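You operate a simulated robot arm through the tools that you are given. There is no shell and no other tool. Be economical: measure what you need, move in short steps, check, and stop when the job is done.

The job below is to be done with a simulated robot arm. You get a single attempt, and the scene is never put back.

## Task
Open the tea cupboard door, take the lamp carton from the brown mat on the dark worktop and put it on the top shelf of the tea cupboard, then shut the door. Take the dressing carton from the upper shelf of the steel cabinet and leave it on the top of the long brown bench. Put the spare yellow block fuse on the top of the long brown bench. Any order will do. Set down upright: lamp carton, dressing carton.
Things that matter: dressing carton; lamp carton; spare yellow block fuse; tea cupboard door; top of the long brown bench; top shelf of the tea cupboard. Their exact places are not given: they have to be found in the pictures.

Only the result counts: the job must be done as asked and must still hold three seconds after the hand-in. Knocking over, shifting, dropping, spilling or breaking anything else fails it.

## Robot
A 7-joint arm with a two-finger parallel gripper on a trunk, on a base that drives. Base frame: it is fixed to the floor where the robot stands at the start and does not move with it; the origin is under the middle of the robot, x ahead of it, y to its left, z up. Readings come in mm, degrees, newtons and seconds.
With the tool pointing down near the work surface it reaches from about 320 to 740 mm from the robot's upright axis, wherever it stands. Its first joint turns from -115.0 to 115.0 degrees. Places, roughly: dressing carton [4500, -2000, 500]; lamp carton [2750, 500, 1000]; spare yellow block fuse [5000, -2250, 500]; tea cupboard door [6100, 100, 400]; top of the long brown bench [7300, -3000, 800]; top shelf of the tea cupboard [6100, 400, 400]. Payload 3.91 kg.
Tool frame: the origin (TCP) lies between the finger pads and is the grasp point; the fingertips stand 30 mm ahead of it; z points along the fingers, y is the line along which they close. The gripper opens to 110 mm. The fingers are 20 mm wide and 10 mm thick; the gripper's body (48 by 112 mm) begins 55 mm behind the TCP.
Orientation is told as [roll, pitch, yaw] about the base's x, y, z axes, in that order, counted from this pose: with the fingers straight down and closing along the base's y, the tool's x points along the base's -x, its y along +y and its z along -z.

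## Interface
- The arm moves only by the tool apply_moves. Its argument "plan" is one flat list of numbers, 7 for each row, row after row: the shift along the base's x, y, z in mm, then the turn, a rotation vector about the base's x, y, z in degrees, then the closure in counts, from 0 (fully open) to 255 (shut). In form: [x, y, z, wx, wy, wz, claw, x, y, z, wx, wy, wz, claw, ...]. A call has 1 to 20 rows; each row is the pose to reach, as a shift and turn from the pose commanded when the call began. Rows are played at 5 a second. More than 50 mm and 8.6 degrees between two rows, or a gripper value outside its range, and nothing of the call is played. A pose out of reach is approached as far as the arm can. The call stops where the force on the tool passes 40 N (or 10 N more than at its start, if that is more) or the arm is blocked; 0.2 s more then pass. The fingers move at their own pace (about 108 mm/s each) and stop on an object; they squeeze with about 28 N. The grip force told is the motor's: it shows also when the fingers shut on nothing. Time passes only in rows, and 0.2 s behind the last, so rows that repeat a pose let the fingers close. It gives the time, the measured TCP pose, the force on the tool (base axes), the opening and the grip force at its end, in the units of the frame above (readings bear some noise), with the torque about the TCP (base axes, N m) and any sound that the robot's microphone picked up.
- Cameras (640 x 400 px; columns grow to the right, rows downward): "scene" is now at [33, 143.4, 1388.1]; the picture's right is [-0.10, -1.00, 0.00], its down [-0.47, 0.05, -0.88] and it looks along [0.88, -0.09, -0.47] (base axes); focal length 256 px, centre (320, 200). "wrist" rides on the gripper at [72, 17, -103] in the tool frame; the picture's right is [-0.23, 0.97, 0.00], its down [-0.76, -0.18, -0.62] and it looks along [-0.61, -0.14, 0.78] (tool axes); focal length 222 px, centre (320, 200).
- get_image(camera): a new picture of that camera. No time passes.
- move_column(by): slides the trunk up (or, below 0, down) by that many mm; the arm and the scene camera ride with it, the base frame stays. It gives what a move gives, with no picture.
- base_move(legs): drives the robot by 1 to 6 legs, each [ahead, turn to the left] in mm and degrees, along the robot's own axes; the way and the turn of a leg run together, so that a leg with both is an arc; at most 1500 mm and 180 degrees a leg. The arm and the cameras ride along, it lands a little off, and it stops where it bumps. It gives what a move gives.
- aim_head(pan, tilt): turns the head with the scene camera to pan (to the left, within 155 degrees either way) and tilt (down, from -29 to 69), counted from straight ahead of the robot. It gives what a move gives.
- measure_at(camera, pixels): for up to 12 pixels [column, row] of the newest picture of that camera ("zoom" is the newest enlarged one), the place [x, y, z] in the base frame of the surface seen there, good to about 2 mm. No time passes.
- close_up(camera, box): a new picture of the part [left, top, right, bottom] of that camera's present view, enlarged. No time passes.
- finish_job(): hands the job in; it is judged then, once.

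Go step by step. Measure first, check grasps and placings, and put right what went wrong. The budget is 110 turns and 82 pictures, counting those below and the enlarged ones. Unless the task says otherwise, let go and move clear before handing in, and close with one line.

The tools are called after "Call:" as name(argument=value, ...) on one line, values as JSON. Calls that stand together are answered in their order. apply_moves: Moves the arm, as the interface text tells. Its arguments: {"type":"object","properties":{"plan":{"type":"array","items":{"type":"number"}}},"required":["plan"]} The other tools are called the same way: move_column (by) slides the trunk up or down; base_move (legs) drives the base; aim_head (pan, tilt) turns the head that bears the scene camera; get_image (camera) takes a picture; measure_at (camera, pixels) gives the place of the surface under pixels of a picture; close_up (camera, box) takes an enlarged picture of a part of a camera's view; finish_job () hands the job in.

At the start:

```text
t: 0.0
ee_pos: [464.3, 80.5, 738.7]
orientation: [0.0, 0.0, 0.0]
ft_force: [-0.6, -0.4, -0.6]
wrist_torque: [0.01, 0.0, 0.01]
gripper_width: 110.2
grasp_force: 0.0
trunk travel left (down, up): [-475.0, 515.0]
robot x, y, heading: [-0.6, -3.6, 0.2]
head pan, tilt: [-5.6, 28.2]
```

scene: 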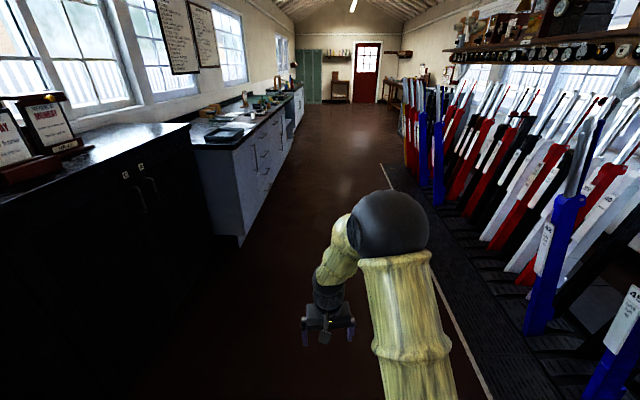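
wrist: 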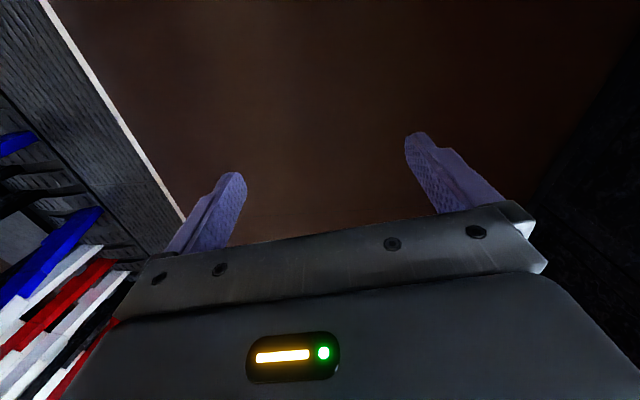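

The picture shows a long signal box room with worktops on the left and levers on the right. I take close-ups along the aisle first.

Call:
close_up(camera="scene", box=[190, 60, 310, 135])

Call:
close_up(camera="scene", box=[290, 30, 450, 130])

```text
5.33 times, centred on (250, 98) of scene
```

zoom: 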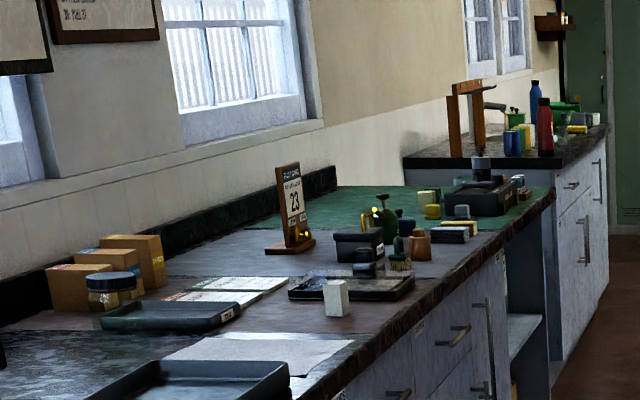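

```text
4.00 times, centred on (370, 80) of scene
```

zoom: 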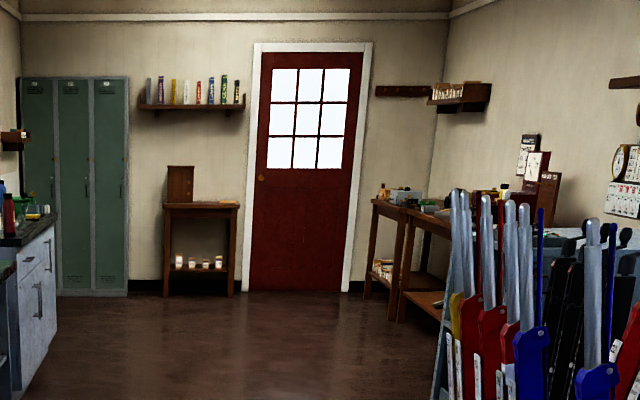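

The white carton at about scene (253,116) stands on the brown mat. I measure it, the worktop edge and the far furniture.

Call:
measure_at(camera="scene", pixels=[[253, 114], [253, 118], [256, 126], [242, 136], [285, 100], [291, 90], [235, 180], [200, 150]])

Call:
measure_at(camera="zoom", pixels=[[75, 290], [200, 206], [300, 290], [385, 205], [420, 215], [35, 240], [180, 180], [400, 300], [10, 395], [420, 290], [440, 400], [505, 200]])

```text
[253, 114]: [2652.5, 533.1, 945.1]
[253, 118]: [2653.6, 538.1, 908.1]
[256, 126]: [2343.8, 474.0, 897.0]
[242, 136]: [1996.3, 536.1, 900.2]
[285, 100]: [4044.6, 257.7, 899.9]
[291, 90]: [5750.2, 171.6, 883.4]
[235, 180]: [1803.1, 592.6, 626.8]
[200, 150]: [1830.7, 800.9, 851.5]
```

```text
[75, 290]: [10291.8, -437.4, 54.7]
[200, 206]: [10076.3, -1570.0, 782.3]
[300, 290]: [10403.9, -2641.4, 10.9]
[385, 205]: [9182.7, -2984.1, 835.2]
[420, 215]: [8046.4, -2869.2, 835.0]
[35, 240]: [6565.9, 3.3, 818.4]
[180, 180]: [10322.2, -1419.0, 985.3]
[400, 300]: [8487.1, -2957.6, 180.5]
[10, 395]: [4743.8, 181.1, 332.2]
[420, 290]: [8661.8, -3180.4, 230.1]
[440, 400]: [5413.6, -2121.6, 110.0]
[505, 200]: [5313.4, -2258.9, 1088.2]
```

The lamp carton stands at about (2650, 535, 900). I measure the lever platform's edge so as to plan the driving.

Call:
measure_at(camera="scene", pixels=[[383, 165], [405, 210], [450, 300], [440, 200], [400, 165], [480, 390], [240, 245], [330, 150], [262, 190]])

Call:
base_move(legs=[[0, -8], [1200, 0]])

Call:
aim_head(pan=35, tilt=25)

Call:
get_image(camera="scene")

```text
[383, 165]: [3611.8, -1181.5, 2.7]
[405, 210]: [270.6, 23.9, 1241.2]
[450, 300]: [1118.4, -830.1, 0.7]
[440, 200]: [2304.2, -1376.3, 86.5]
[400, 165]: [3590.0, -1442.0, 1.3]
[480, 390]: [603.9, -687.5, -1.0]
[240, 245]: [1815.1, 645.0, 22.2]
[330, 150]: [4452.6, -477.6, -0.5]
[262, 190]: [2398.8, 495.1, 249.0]
```

```text
t: 6.7
ee_pos: [1654.2, -151.0, 739.7]
orientation: [0.1, 0.0, -8.0]
ft_force: [0.5, 0.8, -0.6]
wrist_torque: [-0.01, 0.0, -0.01]
gripper_width: 109.9
grasp_force: 0.1
trunk travel left (down, up): [-475.0, 515.0]
robot x, y, heading: [1179.4, -167.7, -8.1]
head pan, tilt: [-5.6, 28.2]
```

```text
t: 7.7
ee_pos: [1653.7, -150.9, 738.5]
orientation: [0.0, 0.0, -8.1]
ft_force: [0.1, 0.3, -0.5]
wrist_torque: [-0.02, 0.01, -0.02]
gripper_width: 109.7
grasp_force: 0.0
trunk travel left (down, up): [-475.0, 515.0]
robot x, y, heading: [1185.4, -167.0, -8.1]
head pan, tilt: [35.0, 25.0]
```

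```text
77 pictures are left
```

scene: 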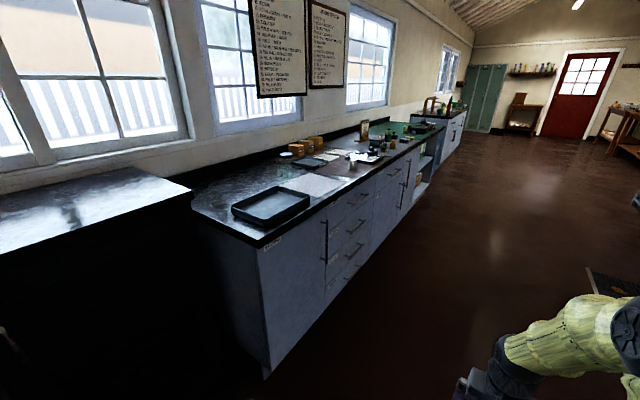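

The carton shows near (350,163) and the aisle is clear. I take one close-up here, then drive on toward the tea cupboard at x≈6100.

Call:
close_up(camera="scene", box=[270, 100, 480, 230])

Call:
base_move(legs=[[1500, 0], [1500, 0], [500, 0]])

Call:
aim_head(pan=40, tilt=25)

Call:
get_image(camera="scene")

Call:
aim_head(pan=-50, tilt=25)

Call:
get_image(camera="scene")

```text
3.05 times, centred on (375, 165) of scene
```

zoom: 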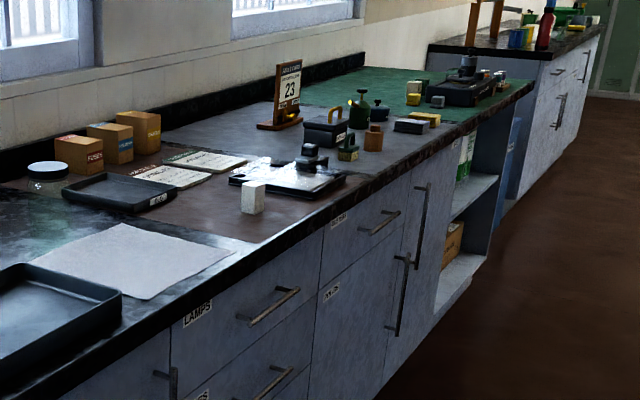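

```text
t: 24.7
ee_pos: [5108.4, -657.5, 738.6]
orientation: [0.0, -0.1, -8.6]
ft_force: [0.0, -0.7, -0.6]
wrist_torque: [-0.02, 0.02, -0.01]
gripper_width: 110.4
grasp_force: 0.2
trunk travel left (down, up): [-475.0, 515.0]
robot x, y, heading: [4636.7, -668.1, -8.4]
head pan, tilt: [35.0, 25.0]
```

```text
t: 25.4
ee_pos: [5107.4, -657.2, 738.7]
orientation: [0.0, -0.1, -8.6]
ft_force: [-0.1, 1.0, 0.9]
wrist_torque: [0.03, 0.0, 0.02]
gripper_width: 110.1
grasp_force: 0.0
trunk travel left (down, up): [-475.0, 515.0]
robot x, y, heading: [4636.9, -667.1, -8.3]
head pan, tilt: [40.0, 25.0]
```

```text
75 pictures are left
```

scene: 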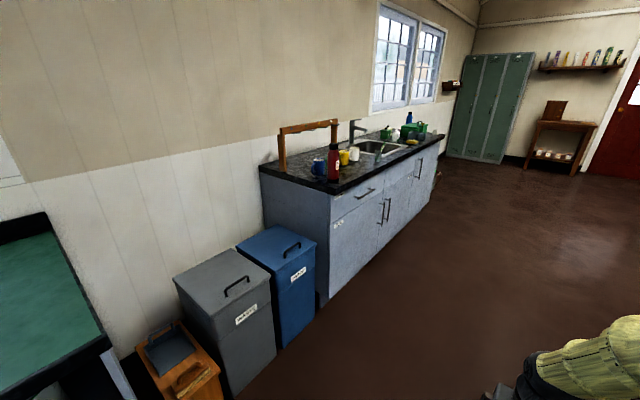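

```text
t: 27.0
ee_pos: [5108.1, -658.1, 739.6]
orientation: [-0.1, 0.0, -8.6]
ft_force: [0.4, 0.3, -0.5]
wrist_torque: [-0.02, 0.02, 0.0]
gripper_width: 109.9
grasp_force: 0.1
trunk travel left (down, up): [-475.0, 515.0]
robot x, y, heading: [4639.9, -670.5, -8.3]
head pan, tilt: [-50.0, 25.0]
```

```text
74 pictures are left
```

scene: 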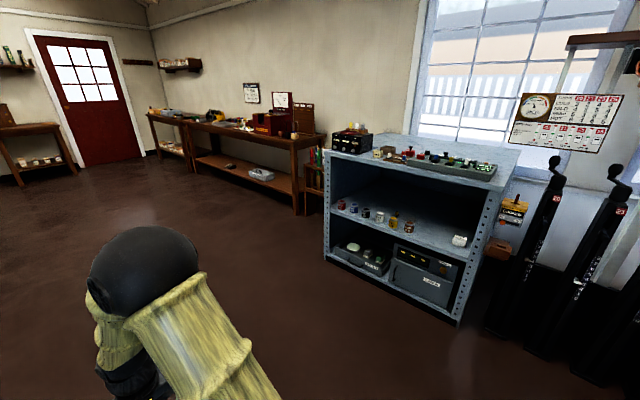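

The steel cabinet has open shelves, and a white carton stands at (460,240). I take close-ups of it.

Call:
close_up(camera="scene", box=[310, 120, 530, 257])

Call:
close_up(camera="scene", box=[320, 220, 520, 330])

Call:
measure_at(camera="scene", pixels=[[459, 241], [459, 246], [336, 205], [445, 245], [330, 152], [495, 178], [325, 255], [455, 318], [400, 212], [300, 140], [190, 125], [240, 180]])

```text
2.91 times, centred on (420, 188) of scene
```

zoom: 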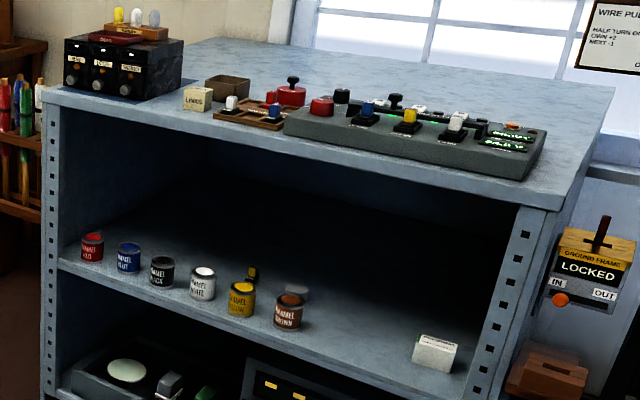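

```text
3.20 times, centred on (420, 275) of scene
```

zoom: 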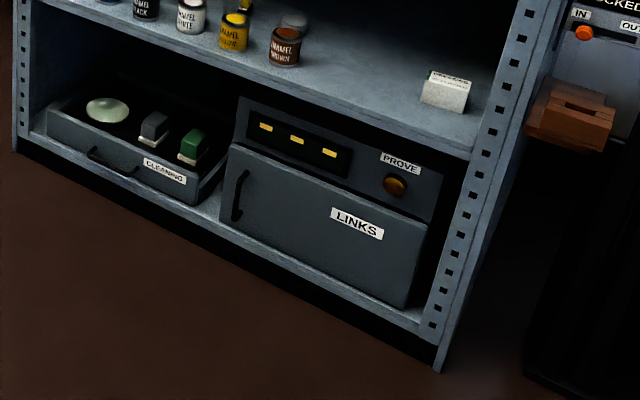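

```text
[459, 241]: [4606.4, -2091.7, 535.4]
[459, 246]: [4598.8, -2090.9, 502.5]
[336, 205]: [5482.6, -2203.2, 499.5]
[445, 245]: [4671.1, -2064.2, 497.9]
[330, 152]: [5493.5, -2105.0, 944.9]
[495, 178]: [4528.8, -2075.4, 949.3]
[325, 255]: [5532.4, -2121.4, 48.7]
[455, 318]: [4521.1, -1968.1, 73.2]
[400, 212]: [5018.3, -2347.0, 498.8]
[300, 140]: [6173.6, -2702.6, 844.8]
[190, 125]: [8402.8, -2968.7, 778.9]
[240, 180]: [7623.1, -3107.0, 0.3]
```

The dressing carton is at (4605,-2092,500), and a yellow object behind the tins at about (5000,-2300) is probably the fuse. First I look at the sink unit for the tea cupboard.

Call:
base_move(legs=[[700, 0]])

Call:
aim_head(pan=60, tilt=35)

Call:
get_image(camera="scene")

```text
t: 30.8
ee_pos: [5794.9, -763.6, 738.2]
orientation: [0.0, 0.0, -8.8]
ft_force: [-0.3, -0.2, 0.3]
wrist_torque: [-0.04, 0.0, -0.02]
gripper_width: 109.9
grasp_force: 0.0
trunk travel left (down, up): [-475.0, 515.0]
robot x, y, heading: [5323.2, -772.5, -8.8]
head pan, tilt: [-50.0, 25.0]
```

```text
t: 32.7
ee_pos: [5795.9, -764.3, 738.9]
orientation: [0.1, 0.1, -8.8]
ft_force: [0.4, -1.2, -0.6]
wrist_torque: [0.0, 0.0, -0.04]
gripper_width: 110.0
grasp_force: 0.2
trunk travel left (down, up): [-475.0, 515.0]
robot x, y, heading: [5325.7, -777.6, -9.1]
head pan, tilt: [60.0, 35.0]
```

```text
71 pictures are left
```

scene: 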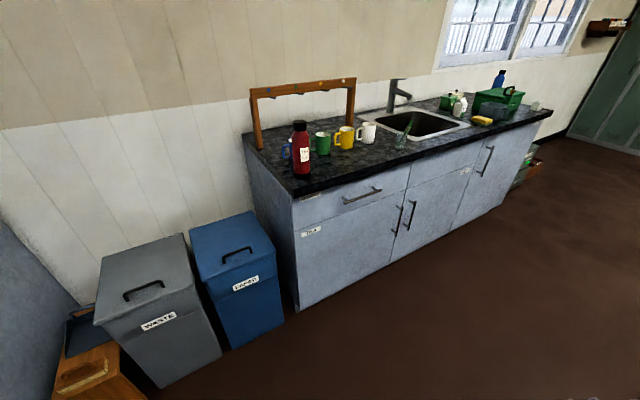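

Call:
close_up(camera="scene", box=[280, 130, 520, 280])

Call:
measure_at(camera="scene", pixels=[[295, 238], [402, 200], [296, 308], [390, 263], [394, 203], [391, 234], [399, 210], [411, 205], [407, 228], [404, 215], [345, 240], [470, 195]])

```text
2.67 times, centred on (400, 205) of scene
```

zoom: 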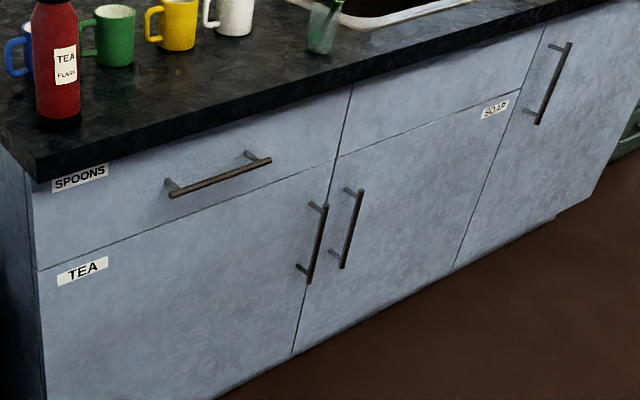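

```text
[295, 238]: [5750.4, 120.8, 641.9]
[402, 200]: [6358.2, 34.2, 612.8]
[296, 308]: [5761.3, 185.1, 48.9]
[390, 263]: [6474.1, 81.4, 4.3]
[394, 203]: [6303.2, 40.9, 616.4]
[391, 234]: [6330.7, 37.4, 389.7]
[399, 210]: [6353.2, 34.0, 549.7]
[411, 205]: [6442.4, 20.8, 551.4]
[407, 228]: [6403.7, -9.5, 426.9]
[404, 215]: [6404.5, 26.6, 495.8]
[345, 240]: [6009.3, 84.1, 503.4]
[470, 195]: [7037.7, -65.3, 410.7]
```

The label TEA is on the left door. Its hinge side is at x≈5750 and its vertical bar handle is near x≈6310. I drive in front of it and face the counter.

Call:
measure_at(camera="zoom", pixels=[[325, 206], [318, 245], [310, 280], [320, 206], [300, 267], [332, 165], [297, 345], [335, 240]])

Call:
base_move(legs=[[930, 0], [0, 91], [200, 0]])

Call:
aim_head(pan=0, tilt=45)

Call:
get_image(camera="scene")

```text
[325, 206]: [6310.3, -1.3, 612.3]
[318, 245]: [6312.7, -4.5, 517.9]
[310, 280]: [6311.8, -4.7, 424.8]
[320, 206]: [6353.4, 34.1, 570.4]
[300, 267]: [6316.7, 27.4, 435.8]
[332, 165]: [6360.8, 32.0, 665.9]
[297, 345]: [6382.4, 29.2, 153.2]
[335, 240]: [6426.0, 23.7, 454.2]
```

```text
t: 42.6
ee_pos: [6263.8, -251.7, 739.3]
orientation: [0.0, 0.0, 81.8]
ft_force: [0.1, -0.7, 0.7]
wrist_torque: [0.01, 0.0, 0.0]
gripper_width: 109.8
grasp_force: 0.1
trunk travel left (down, up): [-475.0, 515.0]
robot x, y, heading: [6272.5, -722.2, 81.5]
head pan, tilt: [60.0, 35.0]
```

```text
t: 43.9
ee_pos: [6263.1, -251.1, 737.7]
orientation: [-0.1, 0.1, 81.8]
ft_force: [0.3, 0.5, 0.1]
wrist_torque: [-0.04, -0.02, 0.01]
gripper_width: 109.9
grasp_force: 0.0
trunk travel left (down, up): [-475.0, 515.0]
robot x, y, heading: [6272.4, -722.2, 81.6]
head pan, tilt: [0.0, 45.0]
```

```text
69 pictures are left
```

scene: 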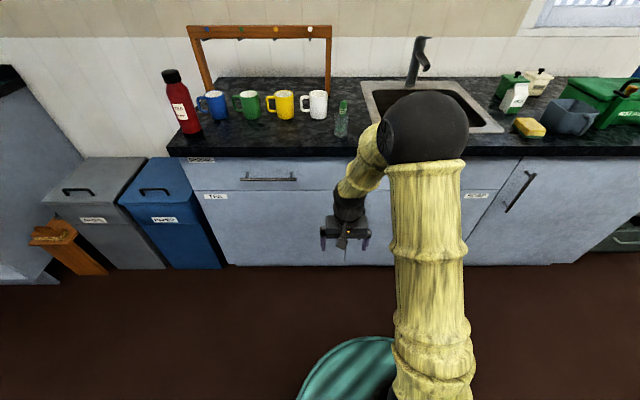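

The bar handle is vertical at (6312,-3) with z from 420 to 612. I lower the trunk by 220 mm, then pitch the tool level while moving to a place 85 mm before the bar.

Call:
move_column(by=-220)

Call:
apply_moves(plan=[3, 15, 0, 8.1, -1.17, 0, 0, 6, 30, 0, 16.2, -2.34, 0, 0, 9, 45, 0, 24.3, -3.5, 0, 0, 12, 60, 0, 32.4, -4.68, 0, 0, 15, 75, 0, 40.5, -5.85, 0, 0, 19, 90, 0, 48.6, -7.0, 0, 0, 23, 105, 0, 56.7, -8.2, 0, 0, 27, 120, 0, 64.8, -9.36, 0, 0, 30, 135, 0, 72.9, -10.5, 0, 0, 34, 150, 0, 81, -11.7, 0, 0, 37, 165, 0, 89.1, -12.9, 0, 0, 37, 165, 0, 89.1, -12.9, 0, 0])

Call:
get_image(camera="wrist")

Call:
get_image(camera="scene")

```text
t: 46.3
ee_pos: [6263.2, -252.0, 519.2]
orientation: [0.0, 0.1, 81.6]
ft_force: [-0.4, 0.5, 0.1]
wrist_torque: [0.03, -0.01, 0.02]
gripper_width: 110.1
grasp_force: 0.0
trunk travel left (down, up): [-255.0, 735.0]
robot x, y, heading: [6272.7, -717.8, 81.5]
head pan, tilt: [0.0, 45.0]
```

```text
t: 48.9
ee_pos: [6300.1, -85.4, 516.9]
orientation: [140.0, -89.8, -58.3]
ft_force: [-0.4, 0.5, -0.2]
wrist_torque: [0.02, 0.0, 0.02]
gripper_width: 109.9
grasp_force: 0.0
trunk travel left (down, up): [-255.0, 735.0]
robot x, y, heading: [6278.3, -719.3, 81.5]
head pan, tilt: [0.0, 45.0]
```

```text
68 pictures are left
```

wrist: 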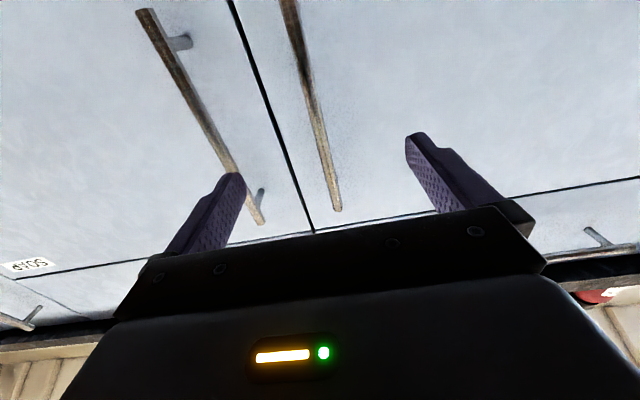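

```text
67 pictures are left
```

scene: 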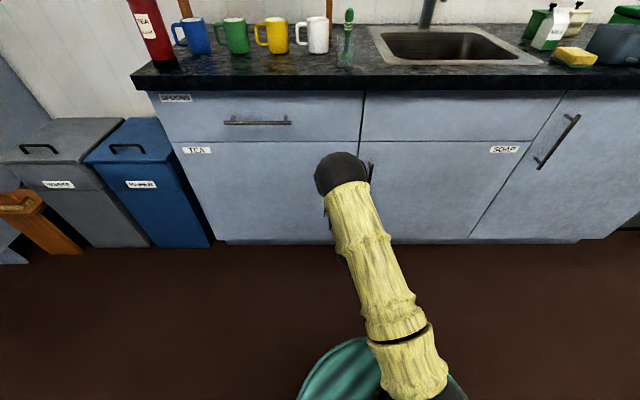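

The TEA bar at wrist (315,110) lies between the fingers, and the SOAP bar near (235,170) is close to one finger. I measure both, with the intention of narrowing the opening before going in.

Call:
measure_at(camera="wrist", pixels=[[313, 110], [322, 150], [334, 205], [300, 40], [205, 120], [345, 130], [280, 140]])

```text
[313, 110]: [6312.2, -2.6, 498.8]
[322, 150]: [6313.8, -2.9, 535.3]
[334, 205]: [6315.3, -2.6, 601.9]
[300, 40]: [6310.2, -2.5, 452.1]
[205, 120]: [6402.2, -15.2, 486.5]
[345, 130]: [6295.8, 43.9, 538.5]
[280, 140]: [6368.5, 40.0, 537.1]
```

The bar centre is at about (6313,3). I narrow to 60 mm, move in 88 mm and close.

Call:
apply_moves(plan=[0, 0, 0, 0, 0, 0, 116, 0, 0, 0, 0, 0, 0, 116, 6, 40, 0, 0, 0, 0, 116, 12, 80, 0, 0, 0, 0, 116, 13, 87, 0, 0, 0, 0, 116, 13, 87, 0, 0, 0, 0, 255, 13, 87, 0, 0, 0, 0, 255, 13, 87, 0, 0, 0, 0, 255])

```text
t: 50.7
ee_pos: [6313.8, 1.6, 518.0]
orientation: [115.2, -90.0, -33.4]
ft_force: [-2.2, -0.5, -0.6]
wrist_torque: [-0.26, -0.94, -0.01]
gripper_width: 11.1
grasp_force: 45.2
trunk travel left (down, up): [-255.0, 735.0]
robot x, y, heading: [6270.8, -722.9, 81.6]
head pan, tilt: [0.0, 45.0]
```

Gripped with the width at 11 mm. I pull along the hinge arc (hinge near (5755,127), radius 572) for the first 20°.

Call:
apply_moves(plan=[-5.9, -24.2, 0, 0, 0, -2, 255, -13, -48.2, 0, 0, 0, -4, 255, -21, -71.8, 0, 0, 0, -6, 255, -30.1, -95, 0, 0, 0, -8, 255, -40.2, -117.8, 0, 0, 0, -10, 255, -51.3, -140.2, 0, 0, 0, -12, 255, -63.3, -162.1, 0, 0, 0, -14, 255, -76.3, -183.4, 0, 0, 0, -16, 255])

Call:
get_image(camera="scene")

```text
t: 52.5
ee_pos: [6238.3, -184.0, 517.8]
orientation: [0.8, -89.8, 64.7]
ft_force: [25.2, -15.1, -12.5]
wrist_torque: [-0.33, -0.6, 0.05]
gripper_width: 11.1
grasp_force: 45.1
trunk travel left (down, up): [-255.0, 735.0]
robot x, y, heading: [6278.3, -722.0, 81.6]
head pan, tilt: [0.0, 45.0]
```

```text
66 pictures are left
```

scene: 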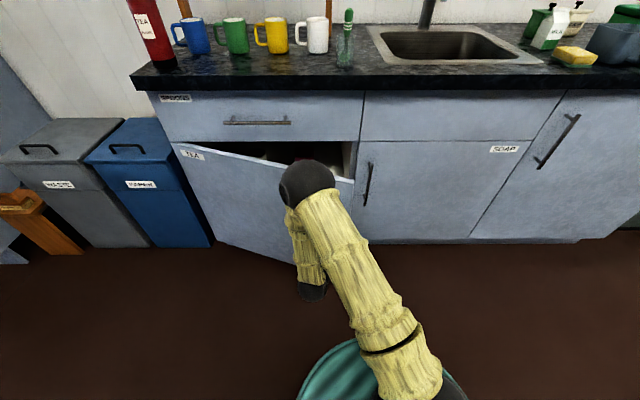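

The door follows (about 20° open). The side load is outward along the radius, so I enlarge the arc by 5 mm and go on to about 48°.

Call:
apply_moves(plan=[-21, -34, 0, 0, 0, -2.5, 255, -44.6, -66.6, 0, 0, 0, -5, 255, -71, -96.9, 0, 0, 0, -7.5, 255, -100.3, -124.7, 0, 0, 0, -10, 255, -131.5, -150.2, 0, 0, 0, -12.5, 255, -164.3, -173.5, 0, 0, 0, -15, 255, -198.6, -194.5, 0, 0, 0, -17.5, 255])

Call:
get_image(camera="scene")

```text
t: 52.9
ee_pos: [6223.0, -210.1, 518.2]
orientation: [-2.3, -89.7, 65.8]
ft_force: [3.9, -2.9, -2.6]
wrist_torque: [-0.03, 0.79, 0.16]
gripper_width: 11.1
grasp_force: 45.1
trunk travel left (down, up): [-255.0, 735.0]
robot x, y, heading: [6277.3, -722.8, 81.4]
head pan, tilt: [0.0, 45.0]
stopped in row 2: the force on the tool passed its limit (the readings are from after the stop); the commanded pose is now the measured one
```

```text
65 pictures are left
```

scene: 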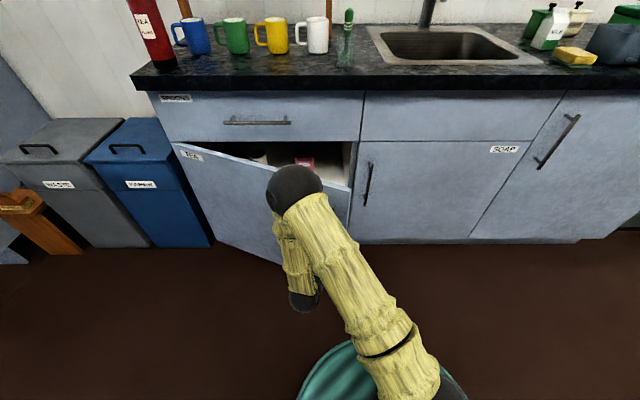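

The two rest points fit a hinge at (5755,116) with r=570. I continue on the corrected arc in smaller steps.

Call:
apply_moves(plan=[-18.3, -24.8, 0, 0, 0, -2, 255, -37.3, -47.9, 0, 0, 0, -4, 255, -57.5, -69.9, 0, 0, 0, -6, 255, -78.8, -90.8, 0, 0, 0, -8, 255, -101.1, -110.5, 0, 0, 0, -10, 255, -124.5, -129.1, 0, 0, 0, -12, 255, -148.8, -146.5, 0, 0, 0, -14, 255, -173.9, -162.5, 0, 0, 0, -16, 255, -199.9, -177.2, 0, 0, 0, -18, 255])

Call:
get_image(camera="scene")

```text
t: 54.9
ee_pos: [6033.7, -383.5, 518.1]
orientation: [-38.4, -89.7, 84.5]
ft_force: [3.9, -5.8, 2.4]
wrist_torque: [-0.11, 0.88, -0.16]
gripper_width: 11.9
grasp_force: 44.8
trunk travel left (down, up): [-255.0, 735.0]
robot x, y, heading: [6277.0, -723.8, 81.4]
head pan, tilt: [0.0, 45.0]
stopped in row 9: the force on the tool passed its limit (the readings are from after the stop); the commanded pose is now the measured one
```

```text
64 pictures are left
```

scene: 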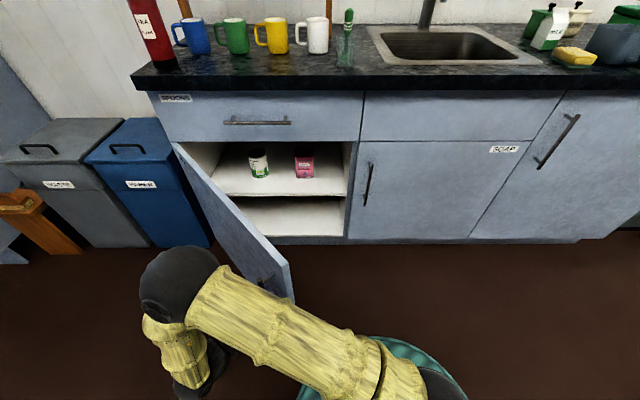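

The door is about 50° open, and the top shelf shows a green tin at (258,163) and a pink box at (304,167). I let go of the bar, back out, drive back 300 mm and measure the shelf.

Call:
measure_at(camera="scene", pixels=[[280, 193], [230, 185], [335, 192], [258, 176], [304, 178], [258, 150], [280, 165], [230, 172], [345, 150], [345, 180], [290, 235], [288, 265]])

Call:
apply_moves(plan=[0, 0, 0, 0, 0, 0, 100, 0, 0, 0, 0, 0, 0, 100, -24, -25, 0, 0, 0, 0, 100, -48, -50, 0, 0, 0, 0, 100, -72, -75, 0, 0, 0, 0, 100])

Call:
base_move(legs=[[-300, 0]])

Call:
get_image(camera="scene")

```text
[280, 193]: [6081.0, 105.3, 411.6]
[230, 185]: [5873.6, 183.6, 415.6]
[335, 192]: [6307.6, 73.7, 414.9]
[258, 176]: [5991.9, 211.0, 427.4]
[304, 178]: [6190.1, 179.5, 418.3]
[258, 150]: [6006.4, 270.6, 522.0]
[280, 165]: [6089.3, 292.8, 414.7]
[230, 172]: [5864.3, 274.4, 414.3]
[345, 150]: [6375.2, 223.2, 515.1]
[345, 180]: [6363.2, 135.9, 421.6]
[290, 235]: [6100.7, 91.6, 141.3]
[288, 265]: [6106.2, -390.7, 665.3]
```

```text
t: 56.0
ee_pos: [5959.7, -456.9, 517.7]
orientation: [-52.7, -89.6, 99.0]
ft_force: [1.0, -0.8, -0.1]
wrist_torque: [0.01, -0.01, 0.01]
gripper_width: 66.8
grasp_force: 0.0
trunk travel left (down, up): [-255.0, 735.0]
robot x, y, heading: [6276.8, -722.3, 81.5]
head pan, tilt: [0.0, 45.0]
```

```text
t: 58.1
ee_pos: [5916.2, -750.5, 516.2]
orientation: [-45.3, -89.6, 91.5]
ft_force: [0.0, -0.5, -0.2]
wrist_torque: [0.0, 0.02, -0.03]
gripper_width: 66.6
grasp_force: 0.1
trunk travel left (down, up): [-255.0, 735.0]
robot x, y, heading: [6232.0, -1014.6, 81.6]
head pan, tilt: [0.0, 45.0]
```

```text
63 pictures are left
```

scene: 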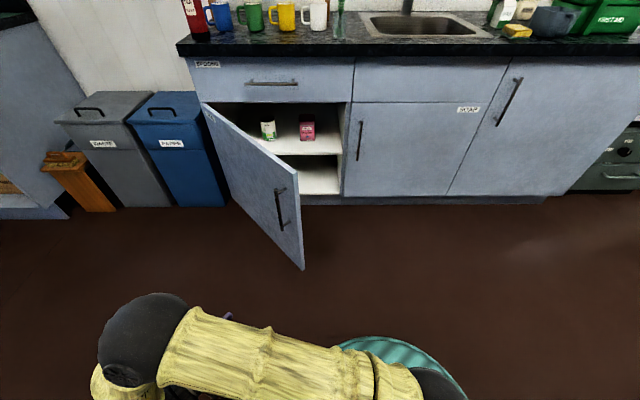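

The door stands at about 50°. I swing the tool (closed) round to point into the cupboard at about (6180,-520), clear of the door's end near (6073,-393), then drive 150 mm ahead.

Call:
apply_moves(plan=[33, 29, 0, 0, 0, 4.5, 255, 66, 58, 0, 0, 0, 9, 255, 99, 87, 0, 0, 0, 13.5, 255, 132, 116, 0, 0, 0, 18, 255, 165, 145, 0, 0, 0, 22.5, 255, 198, 174, 0, 0, 0, 27, 255, 231, 203, 0, 0, 0, 31.5, 255, 270, 230, 0, 0, 0, 36, 255])

Call:
base_move(legs=[[150, 0]])

Call:
get_image(camera="scene")

```text
t: 59.9
ee_pos: [6186.5, -522.8, 519.4]
orientation: [-42.6, -89.6, 124.7]
ft_force: [0.4, 0.3, 0.4]
wrist_torque: [-0.03, 0.0, 0.0]
gripper_width: 0.1
grasp_force: 28.0
trunk travel left (down, up): [-255.0, 735.0]
robot x, y, heading: [6233.8, -1017.3, 81.4]
head pan, tilt: [0.0, 45.0]
```

```text
t: 61.2
ee_pos: [6209.5, -374.3, 518.5]
orientation: [-43.7, -89.6, 125.9]
ft_force: [-0.3, 0.2, 0.6]
wrist_torque: [0.02, -0.03, 0.02]
gripper_width: 0.1
grasp_force: 28.6
trunk travel left (down, up): [-255.0, 735.0]
robot x, y, heading: [6253.7, -867.1, 81.5]
head pan, tilt: [0.0, 45.0]
```

```text
62 pictures are left
```

scene: 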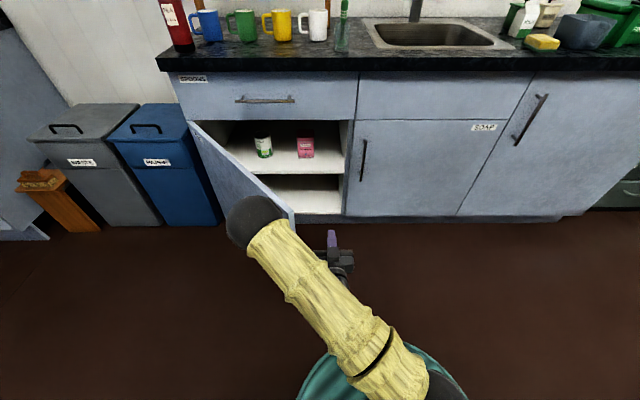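

I move 85 mm in past the door's edge and then sweep left against its inner face to bring it to about 90°.

Call:
apply_moves(plan=[0, 42, 0, 0, 0, 0, 255, -5, 84, 0, 0, 0, 0, 255, -45, 84, 0, 0, 0, 3, 255, -90, 84, 0, 0, 0, 6, 255, -135, 84, 0, 0, 0, 9, 255, -180, 82, 0, 0, 0, 12, 255, -225, 78, 0, 0, 0, 15, 255, -268, 70, 0, 0, 0, 18, 255, -310, 58, 0, 0, 0, 22, 255, -350, 42, 0, 0, 0, 26, 255, -390, 24, 0, 0, 0, 30, 255, -428, 2, 0, 0, 0, 34, 255, -464, -22, 0, 0, 0, 38, 255, -495, -50, 0, 0, 0, 42, 255])

Call:
get_image(camera="scene")

```text
t: 64.2
ee_pos: [5713.8, -424.9, 518.9]
orientation: [-47.4, -89.6, 171.6]
ft_force: [0.5, -0.1, -0.1]
wrist_torque: [0.02, 0.02, -0.01]
gripper_width: 0.0
grasp_force: 27.9
trunk travel left (down, up): [-255.0, 735.0]
robot x, y, heading: [6254.1, -870.0, 81.2]
head pan, tilt: [0.0, 45.0]
```

```text
61 pictures are left
```

scene: 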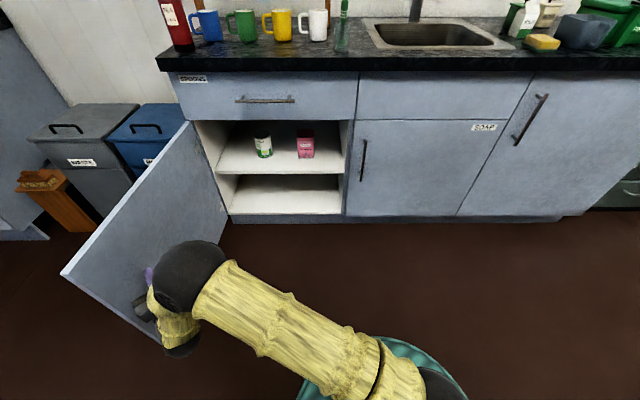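

The door stands at about 90° and force is nil. I bring the arm back in front of the robot, back off, and drive to the lamp carton with the trunk raised.

Call:
apply_moves(plan=[44, -5, 0, 0, 0, -3, 255, 88, -5, 0, 0, 0, -6, 255, 132, -5, 0, 0, 0, -9, 255, 176, -5, 0, 0, 0, -12, 255, 220, -5, 0, 0, 0, -15, 255, 264, -5, 0, 0, 0, -18, 255, 308, -3, 0, 0, 0, -21, 255, 352, 0, 0, 0, 0, -24, 255, 396, 3, 0, 0, 0, -27, 255, 440, 6, 0, 0, 0, -30, 255, 484, 9, 0, 0, 0, -33, 255, 528, 12, 0, 0, 0, -36, 255, 572, 15, 0, 0, 0, -39, 255, 612, 19, 0, 0, 0, -43, 255])

Call:
base_move(legs=[[-200, 0], [0, 90.5], [1500, 0], [1500, 0], [768, 0]])

Call:
move_column(by=500)

```text
t: 67.2
ee_pos: [6330.4, -381.4, 501.3]
orientation: [-40.5, -89.8, 121.7]
ft_force: [-0.3, -0.1, -0.5]
wrist_torque: [-0.01, -0.01, 0.02]
gripper_width: 0.2
grasp_force: 28.0
out of reach, approached as far as the arm can: row 9, 10, 11, 12, 13, 14
trunk travel left (down, up): [-255.0, 735.0]
robot x, y, heading: [6255.1, -868.8, 81.4]
head pan, tilt: [0.0, 45.0]
```

```text
t: 90.5
ee_pos: [1994.2, -573.3, 501.6]
orientation: [-47.9, -89.6, -138.5]
ft_force: [0.0, -0.4, -0.9]
wrist_torque: [0.02, 0.0, -0.03]
gripper_width: 0.0
grasp_force: 28.1
trunk travel left (down, up): [-255.0, 735.0]
robot x, y, heading: [2482.2, -629.2, 173.7]
head pan, tilt: [0.0, 45.0]
```

```text
refused: 500 is not a number from -400 to 400
```

Now at (2482,-629). I raise the trunk, turn to face the worktop, go nearer and look.

Call:
move_column(by=400)

Call:
base_move(legs=[[0, -92], [300, 0]])

Call:
move_column(by=150)

Call:
aim_head(pan=-3, tilt=45)

Call:
get_image(camera="scene")

```text
t: 94.3
ee_pos: [1994.2, -574.3, 900.4]
orientation: [-47.6, -89.6, -138.8]
ft_force: [-0.4, 0.1, -0.5]
wrist_torque: [0.0, -0.01, 0.02]
gripper_width: 0.2
grasp_force: 28.1
trunk travel left (down, up): [-655.0, 335.0]
robot x, y, heading: [2482.5, -632.1, 174.0]
head pan, tilt: [0.0, 45.0]
```

```text
t: 100.3
ee_pos: [2587.1, 156.9, 900.3]
orientation: [-45.4, -89.7, 127.8]
ft_force: [0.0, 0.9, 0.0]
wrist_torque: [-0.03, -0.02, 0.01]
gripper_width: 0.1
grasp_force: 27.7
trunk travel left (down, up): [-655.0, 335.0]
robot x, y, heading: [2523.5, -331.3, 82.9]
head pan, tilt: [0.0, 45.0]
```

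```text
t: 102.0
ee_pos: [2588.2, 156.3, 1050.7]
orientation: [-46.3, -89.6, 128.8]
ft_force: [1.2, -0.3, 0.6]
wrist_torque: [-0.02, 0.0, 0.03]
gripper_width: 0.0
grasp_force: 27.8
trunk travel left (down, up): [-805.0, 185.0]
robot x, y, heading: [2519.5, -332.3, 82.8]
head pan, tilt: [0.0, 45.0]
```

```text
t: 102.6
ee_pos: [2586.5, 155.1, 1050.9]
orientation: [-47.6, -89.8, 130.2]
ft_force: [0.2, -0.2, -0.3]
wrist_torque: [-0.03, -0.02, -0.04]
gripper_width: 0.2
grasp_force: 28.2
trunk travel left (down, up): [-805.0, 185.0]
robot x, y, heading: [2523.3, -329.9, 82.6]
head pan, tilt: [-3.0, 45.0]
```

```text
60 pictures are left
```

scene: 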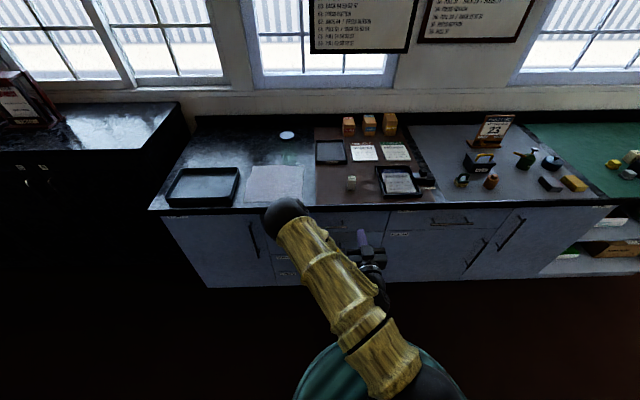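

Call:
close_up(camera="scene", box=[290, 105, 450, 205])

Call:
measure_at(camera="scene", pixels=[[351, 178], [351, 187], [347, 195], [350, 205], [380, 195], [380, 168]])

```text
4.00 times, centred on (370, 155) of scene
```

zoom: 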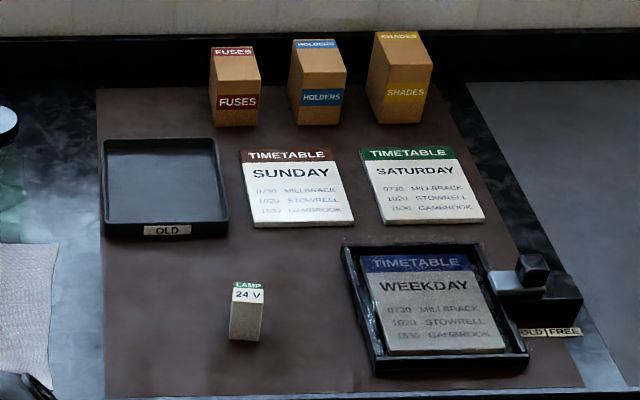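

```text
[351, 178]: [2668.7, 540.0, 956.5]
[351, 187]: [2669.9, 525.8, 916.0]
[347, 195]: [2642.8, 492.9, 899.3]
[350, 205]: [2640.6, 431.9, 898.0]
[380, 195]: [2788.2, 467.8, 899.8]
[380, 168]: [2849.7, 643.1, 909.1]
```

The lamp carton "LAMP 24V" is at zoom (247,315). I measure its faces.

Call:
measure_at(camera="zoom", pixels=[[234, 320], [259, 322], [246, 335], [246, 296], [236, 297], [261, 298], [240, 284], [261, 285], [247, 290], [247, 346]])

```text
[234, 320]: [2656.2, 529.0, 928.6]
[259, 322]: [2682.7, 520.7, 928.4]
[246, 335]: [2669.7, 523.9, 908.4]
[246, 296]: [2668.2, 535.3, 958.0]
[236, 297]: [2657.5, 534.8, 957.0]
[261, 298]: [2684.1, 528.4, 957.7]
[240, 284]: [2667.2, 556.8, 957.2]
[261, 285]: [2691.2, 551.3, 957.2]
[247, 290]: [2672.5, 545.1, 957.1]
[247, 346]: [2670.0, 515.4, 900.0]
```

The carton is about 32 mm wide and 57 mm tall, centred at (2674,542), turned to about heading 77°. I drive 220 mm nearer, pitch the tool 40° down and open.

Call:
base_move(legs=[[220, 0]])

Call:
apply_moves(plan=[0, 0, 0, -8, 1, 0, 80, 0, 0, 0, -16, 2.1, 0, 80, 0, 0, 0, -24, 3.1, 0, 80, 0, 0, 0, -32, 4.1, 0, 80, 0, 0, 0, -39.7, 5.1, 0, 80])

Call:
get_image(camera="wrist")

```text
t: 104.3
ee_pos: [2614.3, 375.0, 1050.8]
orientation: [-40.9, -89.6, 123.3]
ft_force: [0.4, 0.3, 0.4]
wrist_torque: [0.02, -0.01, 0.02]
gripper_width: 0.0
grasp_force: 28.7
trunk travel left (down, up): [-805.0, 185.0]
robot x, y, heading: [2550.5, -116.9, 82.9]
head pan, tilt: [-3.0, 45.0]
```

```text
t: 105.5
ee_pos: [2615.1, 376.9, 1050.7]
orientation: [-0.5, -49.6, 83.1]
ft_force: [-0.2, 0.1, 0.1]
wrist_torque: [0.04, 0.0, -0.01]
gripper_width: 75.6
grasp_force: 0.0
out of reach, approached as far as the arm can: row 1, 2, 3, 4, 5
trunk travel left (down, up): [-805.0, 185.0]
robot x, y, heading: [2545.6, -112.4, 82.6]
head pan, tilt: [-3.0, 45.0]
```

```text
58 pictures are left
```

wrist: 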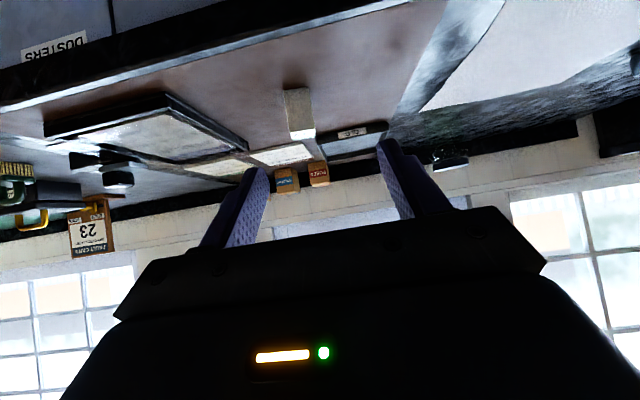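

The carton at wrist (300,115) lies between the fingers. I approach along the tool's direction to (2674,542,936), turning 6° to match it, then close.

Call:
apply_moves(plan=[16, 24, -8, 0, 0, -3, 80, 32, 48, -17, 0, 0, -6, 80, 39, 77, -41, 0, 0, -6, 80, 45, 106, -66, 0, 0, -6, 80, 52, 136, -90, 0, 0, -6, 80, 59, 165, -115, 0, 0, -6, 80])

Call:
get_image(camera="wrist")

```text
t: 106.9
ee_pos: [2675.9, 542.4, 936.3]
orientation: [-0.4, -49.7, 77.1]
ft_force: [-0.2, 0.1, -0.1]
wrist_torque: [-0.02, -0.01, 0.02]
gripper_width: 75.3
grasp_force: 0.1
trunk travel left (down, up): [-805.0, 185.0]
robot x, y, heading: [2547.4, -110.8, 82.8]
head pan, tilt: [-3.0, 45.0]
```

```text
57 pictures are left
```

wrist: 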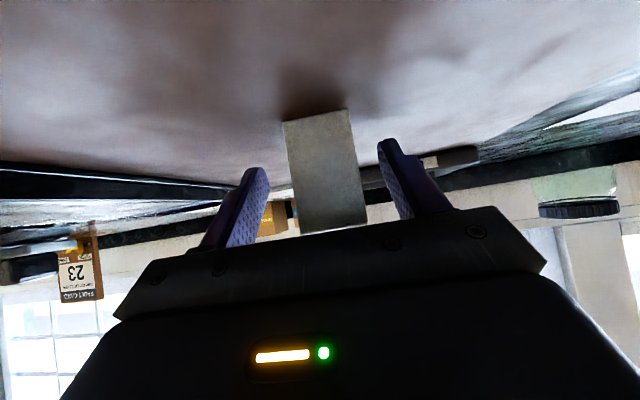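

The carton is centred between the fingers. I close on it and lift.

Call:
apply_moves(plan=[0, 0, 0, 0, 0, 0, 255, 0, 0, 0, 0, 0, 0, 255, 0, 0, 0, 0, 0, 0, 255, 0, 0, 30, 0, 0, 0, 255, 0, 0, 70, 0, 0, 0, 255, -5, -25, 110, 0, 0, 0, 255, -10, -60, 120, 0, 0, 0, 255, -15, -100, 120, 0, 0, 0, 255])

Call:
get_image(camera="wrist")

```text
t: 108.7
ee_pos: [2658.8, 441.9, 1056.9]
orientation: [-0.6, -49.7, 77.1]
ft_force: [0.3, -0.4, 0.2]
wrist_torque: [-0.02, 0.0, 0.0]
gripper_width: 33.3
grasp_force: 28.3
trunk travel left (down, up): [-805.0, 185.0]
robot x, y, heading: [2548.5, -114.6, 82.8]
head pan, tilt: [-3.0, 45.0]
```

```text
56 pictures are left
```

wrist: 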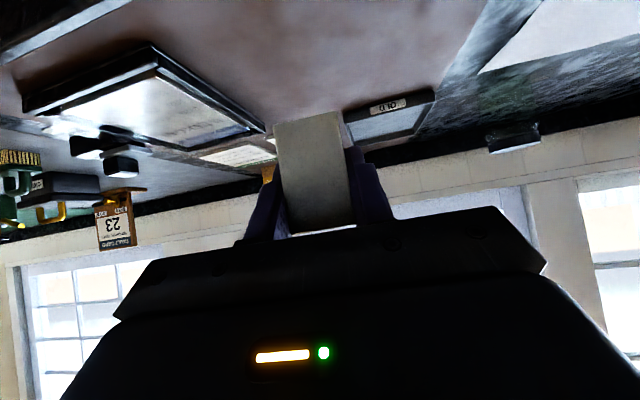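

The carton is held (33 mm). I back off, drive up the aisle to about (6130,-990) and turn toward the cupboard.

Call:
base_move(legs=[[-350, 0], [0, -91], [1500, 0], [1500, 0], [650, 0], [0, 90]])

Call:
aim_head(pan=5, tilt=45)

Call:
get_image(camera="scene")

```text
t: 136.0
ee_pos: [6231.4, -531.4, 1056.1]
orientation: [-0.7, -49.7, 74.7]
ft_force: [0.1, 0.1, -0.6]
wrist_torque: [0.0, 0.03, 0.02]
gripper_width: 33.1
grasp_force: 27.6
trunk travel left (down, up): [-805.0, 185.0]
robot x, y, heading: [6101.4, -1079.8, 80.5]
head pan, tilt: [-3.0, 45.0]
```

```text
t: 136.7
ee_pos: [6231.5, -533.5, 1056.0]
orientation: [-0.5, -49.7, 74.8]
ft_force: [-0.6, 0.1, -0.3]
wrist_torque: [0.0, 0.03, 0.02]
gripper_width: 32.9
grasp_force: 27.7
trunk travel left (down, up): [-805.0, 185.0]
robot x, y, heading: [6100.2, -1086.1, 80.6]
head pan, tilt: [5.0, 45.0]
```

```text
55 pictures are left
```

scene: 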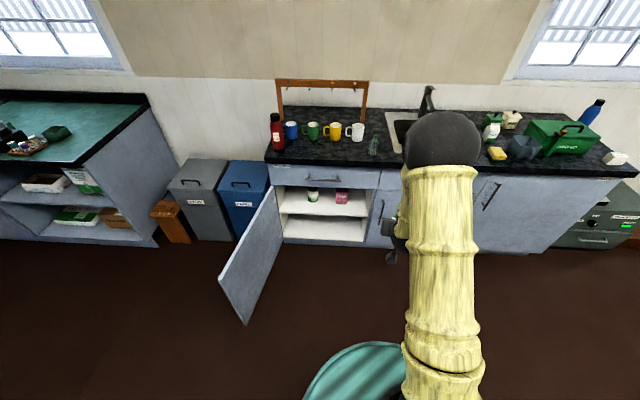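

I lower the trunk so that the carton enters the top-shelf space, and shift the arm left before driving in.

Call:
move_column(by=-400)

Call:
move_column(by=-171)

Call:
apply_moves(plan=[-35, -9, 0, 0, 0, 1.5, 255, -70, -18, 0, 0, 0, 3, 255, -105, -27, 0, 0, 0, 4.5, 255, -140, -36, 0, 0, 0, 6, 255, -175, -45, 0, 0, 0, 7.5, 255, -211, -53, 0, 0, 0, 9, 255])

Call:
base_move(legs=[[520, 0]])

Call:
get_image(camera="scene")

Call:
get_image(camera="wrist")

```text
t: 140.5
ee_pos: [6231.6, -531.7, 656.4]
orientation: [-0.6, -49.7, 74.7]
ft_force: [1.0, -0.3, 0.3]
wrist_torque: [0.01, 0.01, 0.01]
gripper_width: 32.8
grasp_force: 27.9
trunk travel left (down, up): [-405.0, 585.0]
robot x, y, heading: [6097.8, -1085.2, 80.5]
head pan, tilt: [5.0, 45.0]
```

```text
t: 142.5
ee_pos: [6232.3, -533.0, 484.8]
orientation: [-0.6, -49.6, 74.8]
ft_force: [-0.3, 0.1, -0.9]
wrist_torque: [-0.01, 0.0, -0.01]
gripper_width: 33.2
grasp_force: 28.4
trunk travel left (down, up): [-234.0, 756.0]
robot x, y, heading: [6099.9, -1085.3, 80.4]
head pan, tilt: [5.0, 45.0]
```

```text
t: 143.9
ee_pos: [6020.5, -584.6, 486.3]
orientation: [-0.6, -49.6, 83.8]
ft_force: [-0.6, -0.2, -0.6]
wrist_torque: [-0.03, 0.0, -0.01]
gripper_width: 33.2
grasp_force: 28.0
trunk travel left (down, up): [-234.0, 756.0]
robot x, y, heading: [6099.5, -1085.0, 80.2]
head pan, tilt: [5.0, 45.0]
```

```text
t: 146.9
ee_pos: [6104.3, -72.2, 485.0]
orientation: [-0.7, -49.9, 83.8]
ft_force: [-0.1, -0.1, -0.5]
wrist_torque: [0.02, 0.02, -0.02]
gripper_width: 33.3
grasp_force: 28.0
trunk travel left (down, up): [-234.0, 756.0]
robot x, y, heading: [6183.3, -571.4, 80.6]
head pan, tilt: [5.0, 45.0]
```

```text
54 pictures are left
```

scene: 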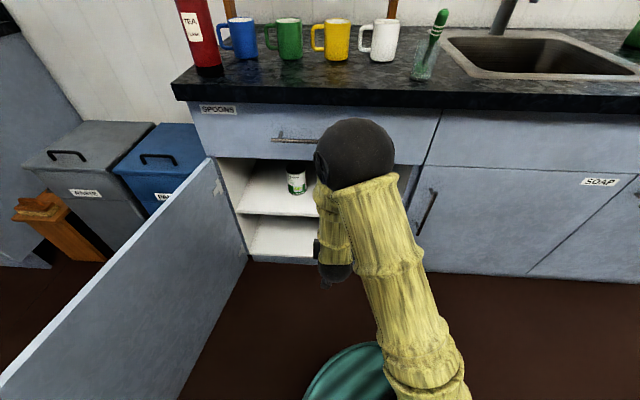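

```text
53 pictures are left
```

wrist: 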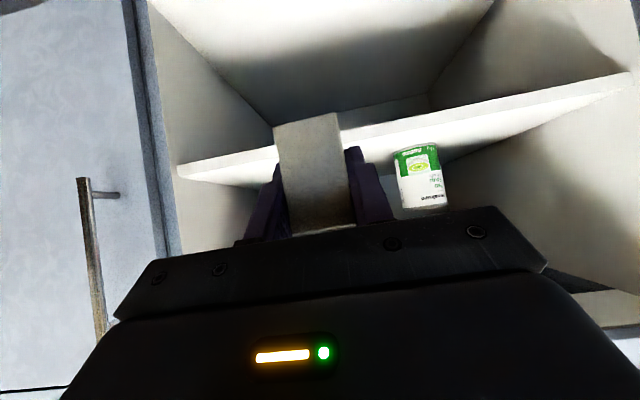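

I check the elbow's place against the worktop edge, and the tin and shelf, before reaching in.

Call:
measure_at(camera="scene", pixels=[[355, 130], [355, 150], [320, 165], [385, 165], [296, 190], [280, 118], [345, 240]])

Call:
measure_at(camera="wrist", pixels=[[305, 200], [395, 170], [440, 175], [420, 200], [385, 130], [310, 120], [240, 160]])

```text
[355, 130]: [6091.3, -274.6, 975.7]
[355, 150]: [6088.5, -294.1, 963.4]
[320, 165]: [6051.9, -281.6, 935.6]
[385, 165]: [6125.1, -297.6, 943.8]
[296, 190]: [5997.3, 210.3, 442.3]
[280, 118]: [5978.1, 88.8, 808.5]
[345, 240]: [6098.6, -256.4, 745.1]
```

```text
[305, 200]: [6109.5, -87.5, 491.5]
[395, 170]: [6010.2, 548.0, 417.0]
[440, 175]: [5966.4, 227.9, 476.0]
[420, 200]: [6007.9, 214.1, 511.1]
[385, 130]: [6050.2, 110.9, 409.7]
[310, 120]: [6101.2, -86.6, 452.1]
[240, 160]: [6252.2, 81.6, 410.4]
```

The elbow (y≈-275) stays clear of the worktop. I move in 237 mm at z 485, then lower toward z≈450.

Call:
apply_moves(plan=[-2, 45, 0, 0, 0, 0, 255, -4, 90, 0, 0, 0, 0, 255, -6, 135, 0, 0, 0, 0, 255, -8, 180, 0, 0, 0, 0, 255, -9, 222, 0, 0, 0, 0, 255, -9, 238, 0, 0, 0, 0, 255, -9, 238, -15, 0, 0, 0, 255, -9, 238, -28, 0, 0, 0, 255])

Call:
get_image(camera="wrist")

Call:
get_image(camera="scene")

```text
t: 148.7
ee_pos: [6095.9, 166.4, 457.0]
orientation: [-0.5, -49.6, 83.9]
ft_force: [0.4, 0.5, -0.5]
wrist_torque: [0.01, 0.0, 0.02]
gripper_width: 33.2
grasp_force: 27.8
trunk travel left (down, up): [-234.0, 756.0]
robot x, y, heading: [6183.3, -575.8, 80.7]
head pan, tilt: [5.0, 45.0]
```

```text
52 pictures are left
```

wrist: 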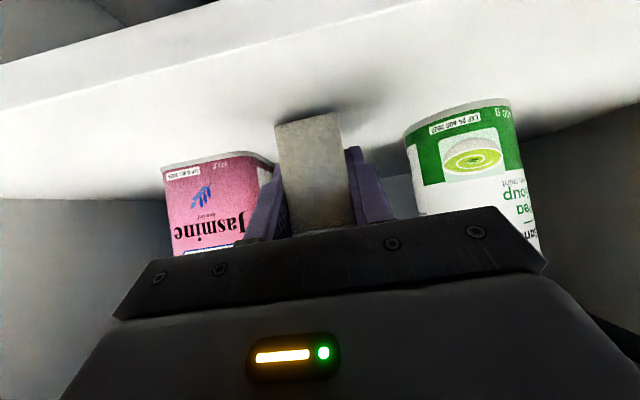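

```text
51 pictures are left
```

scene: 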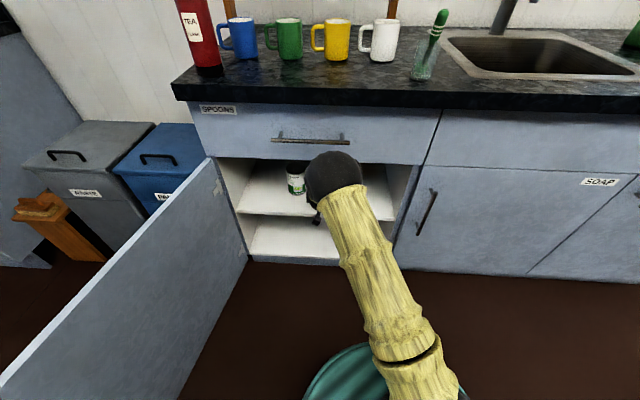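

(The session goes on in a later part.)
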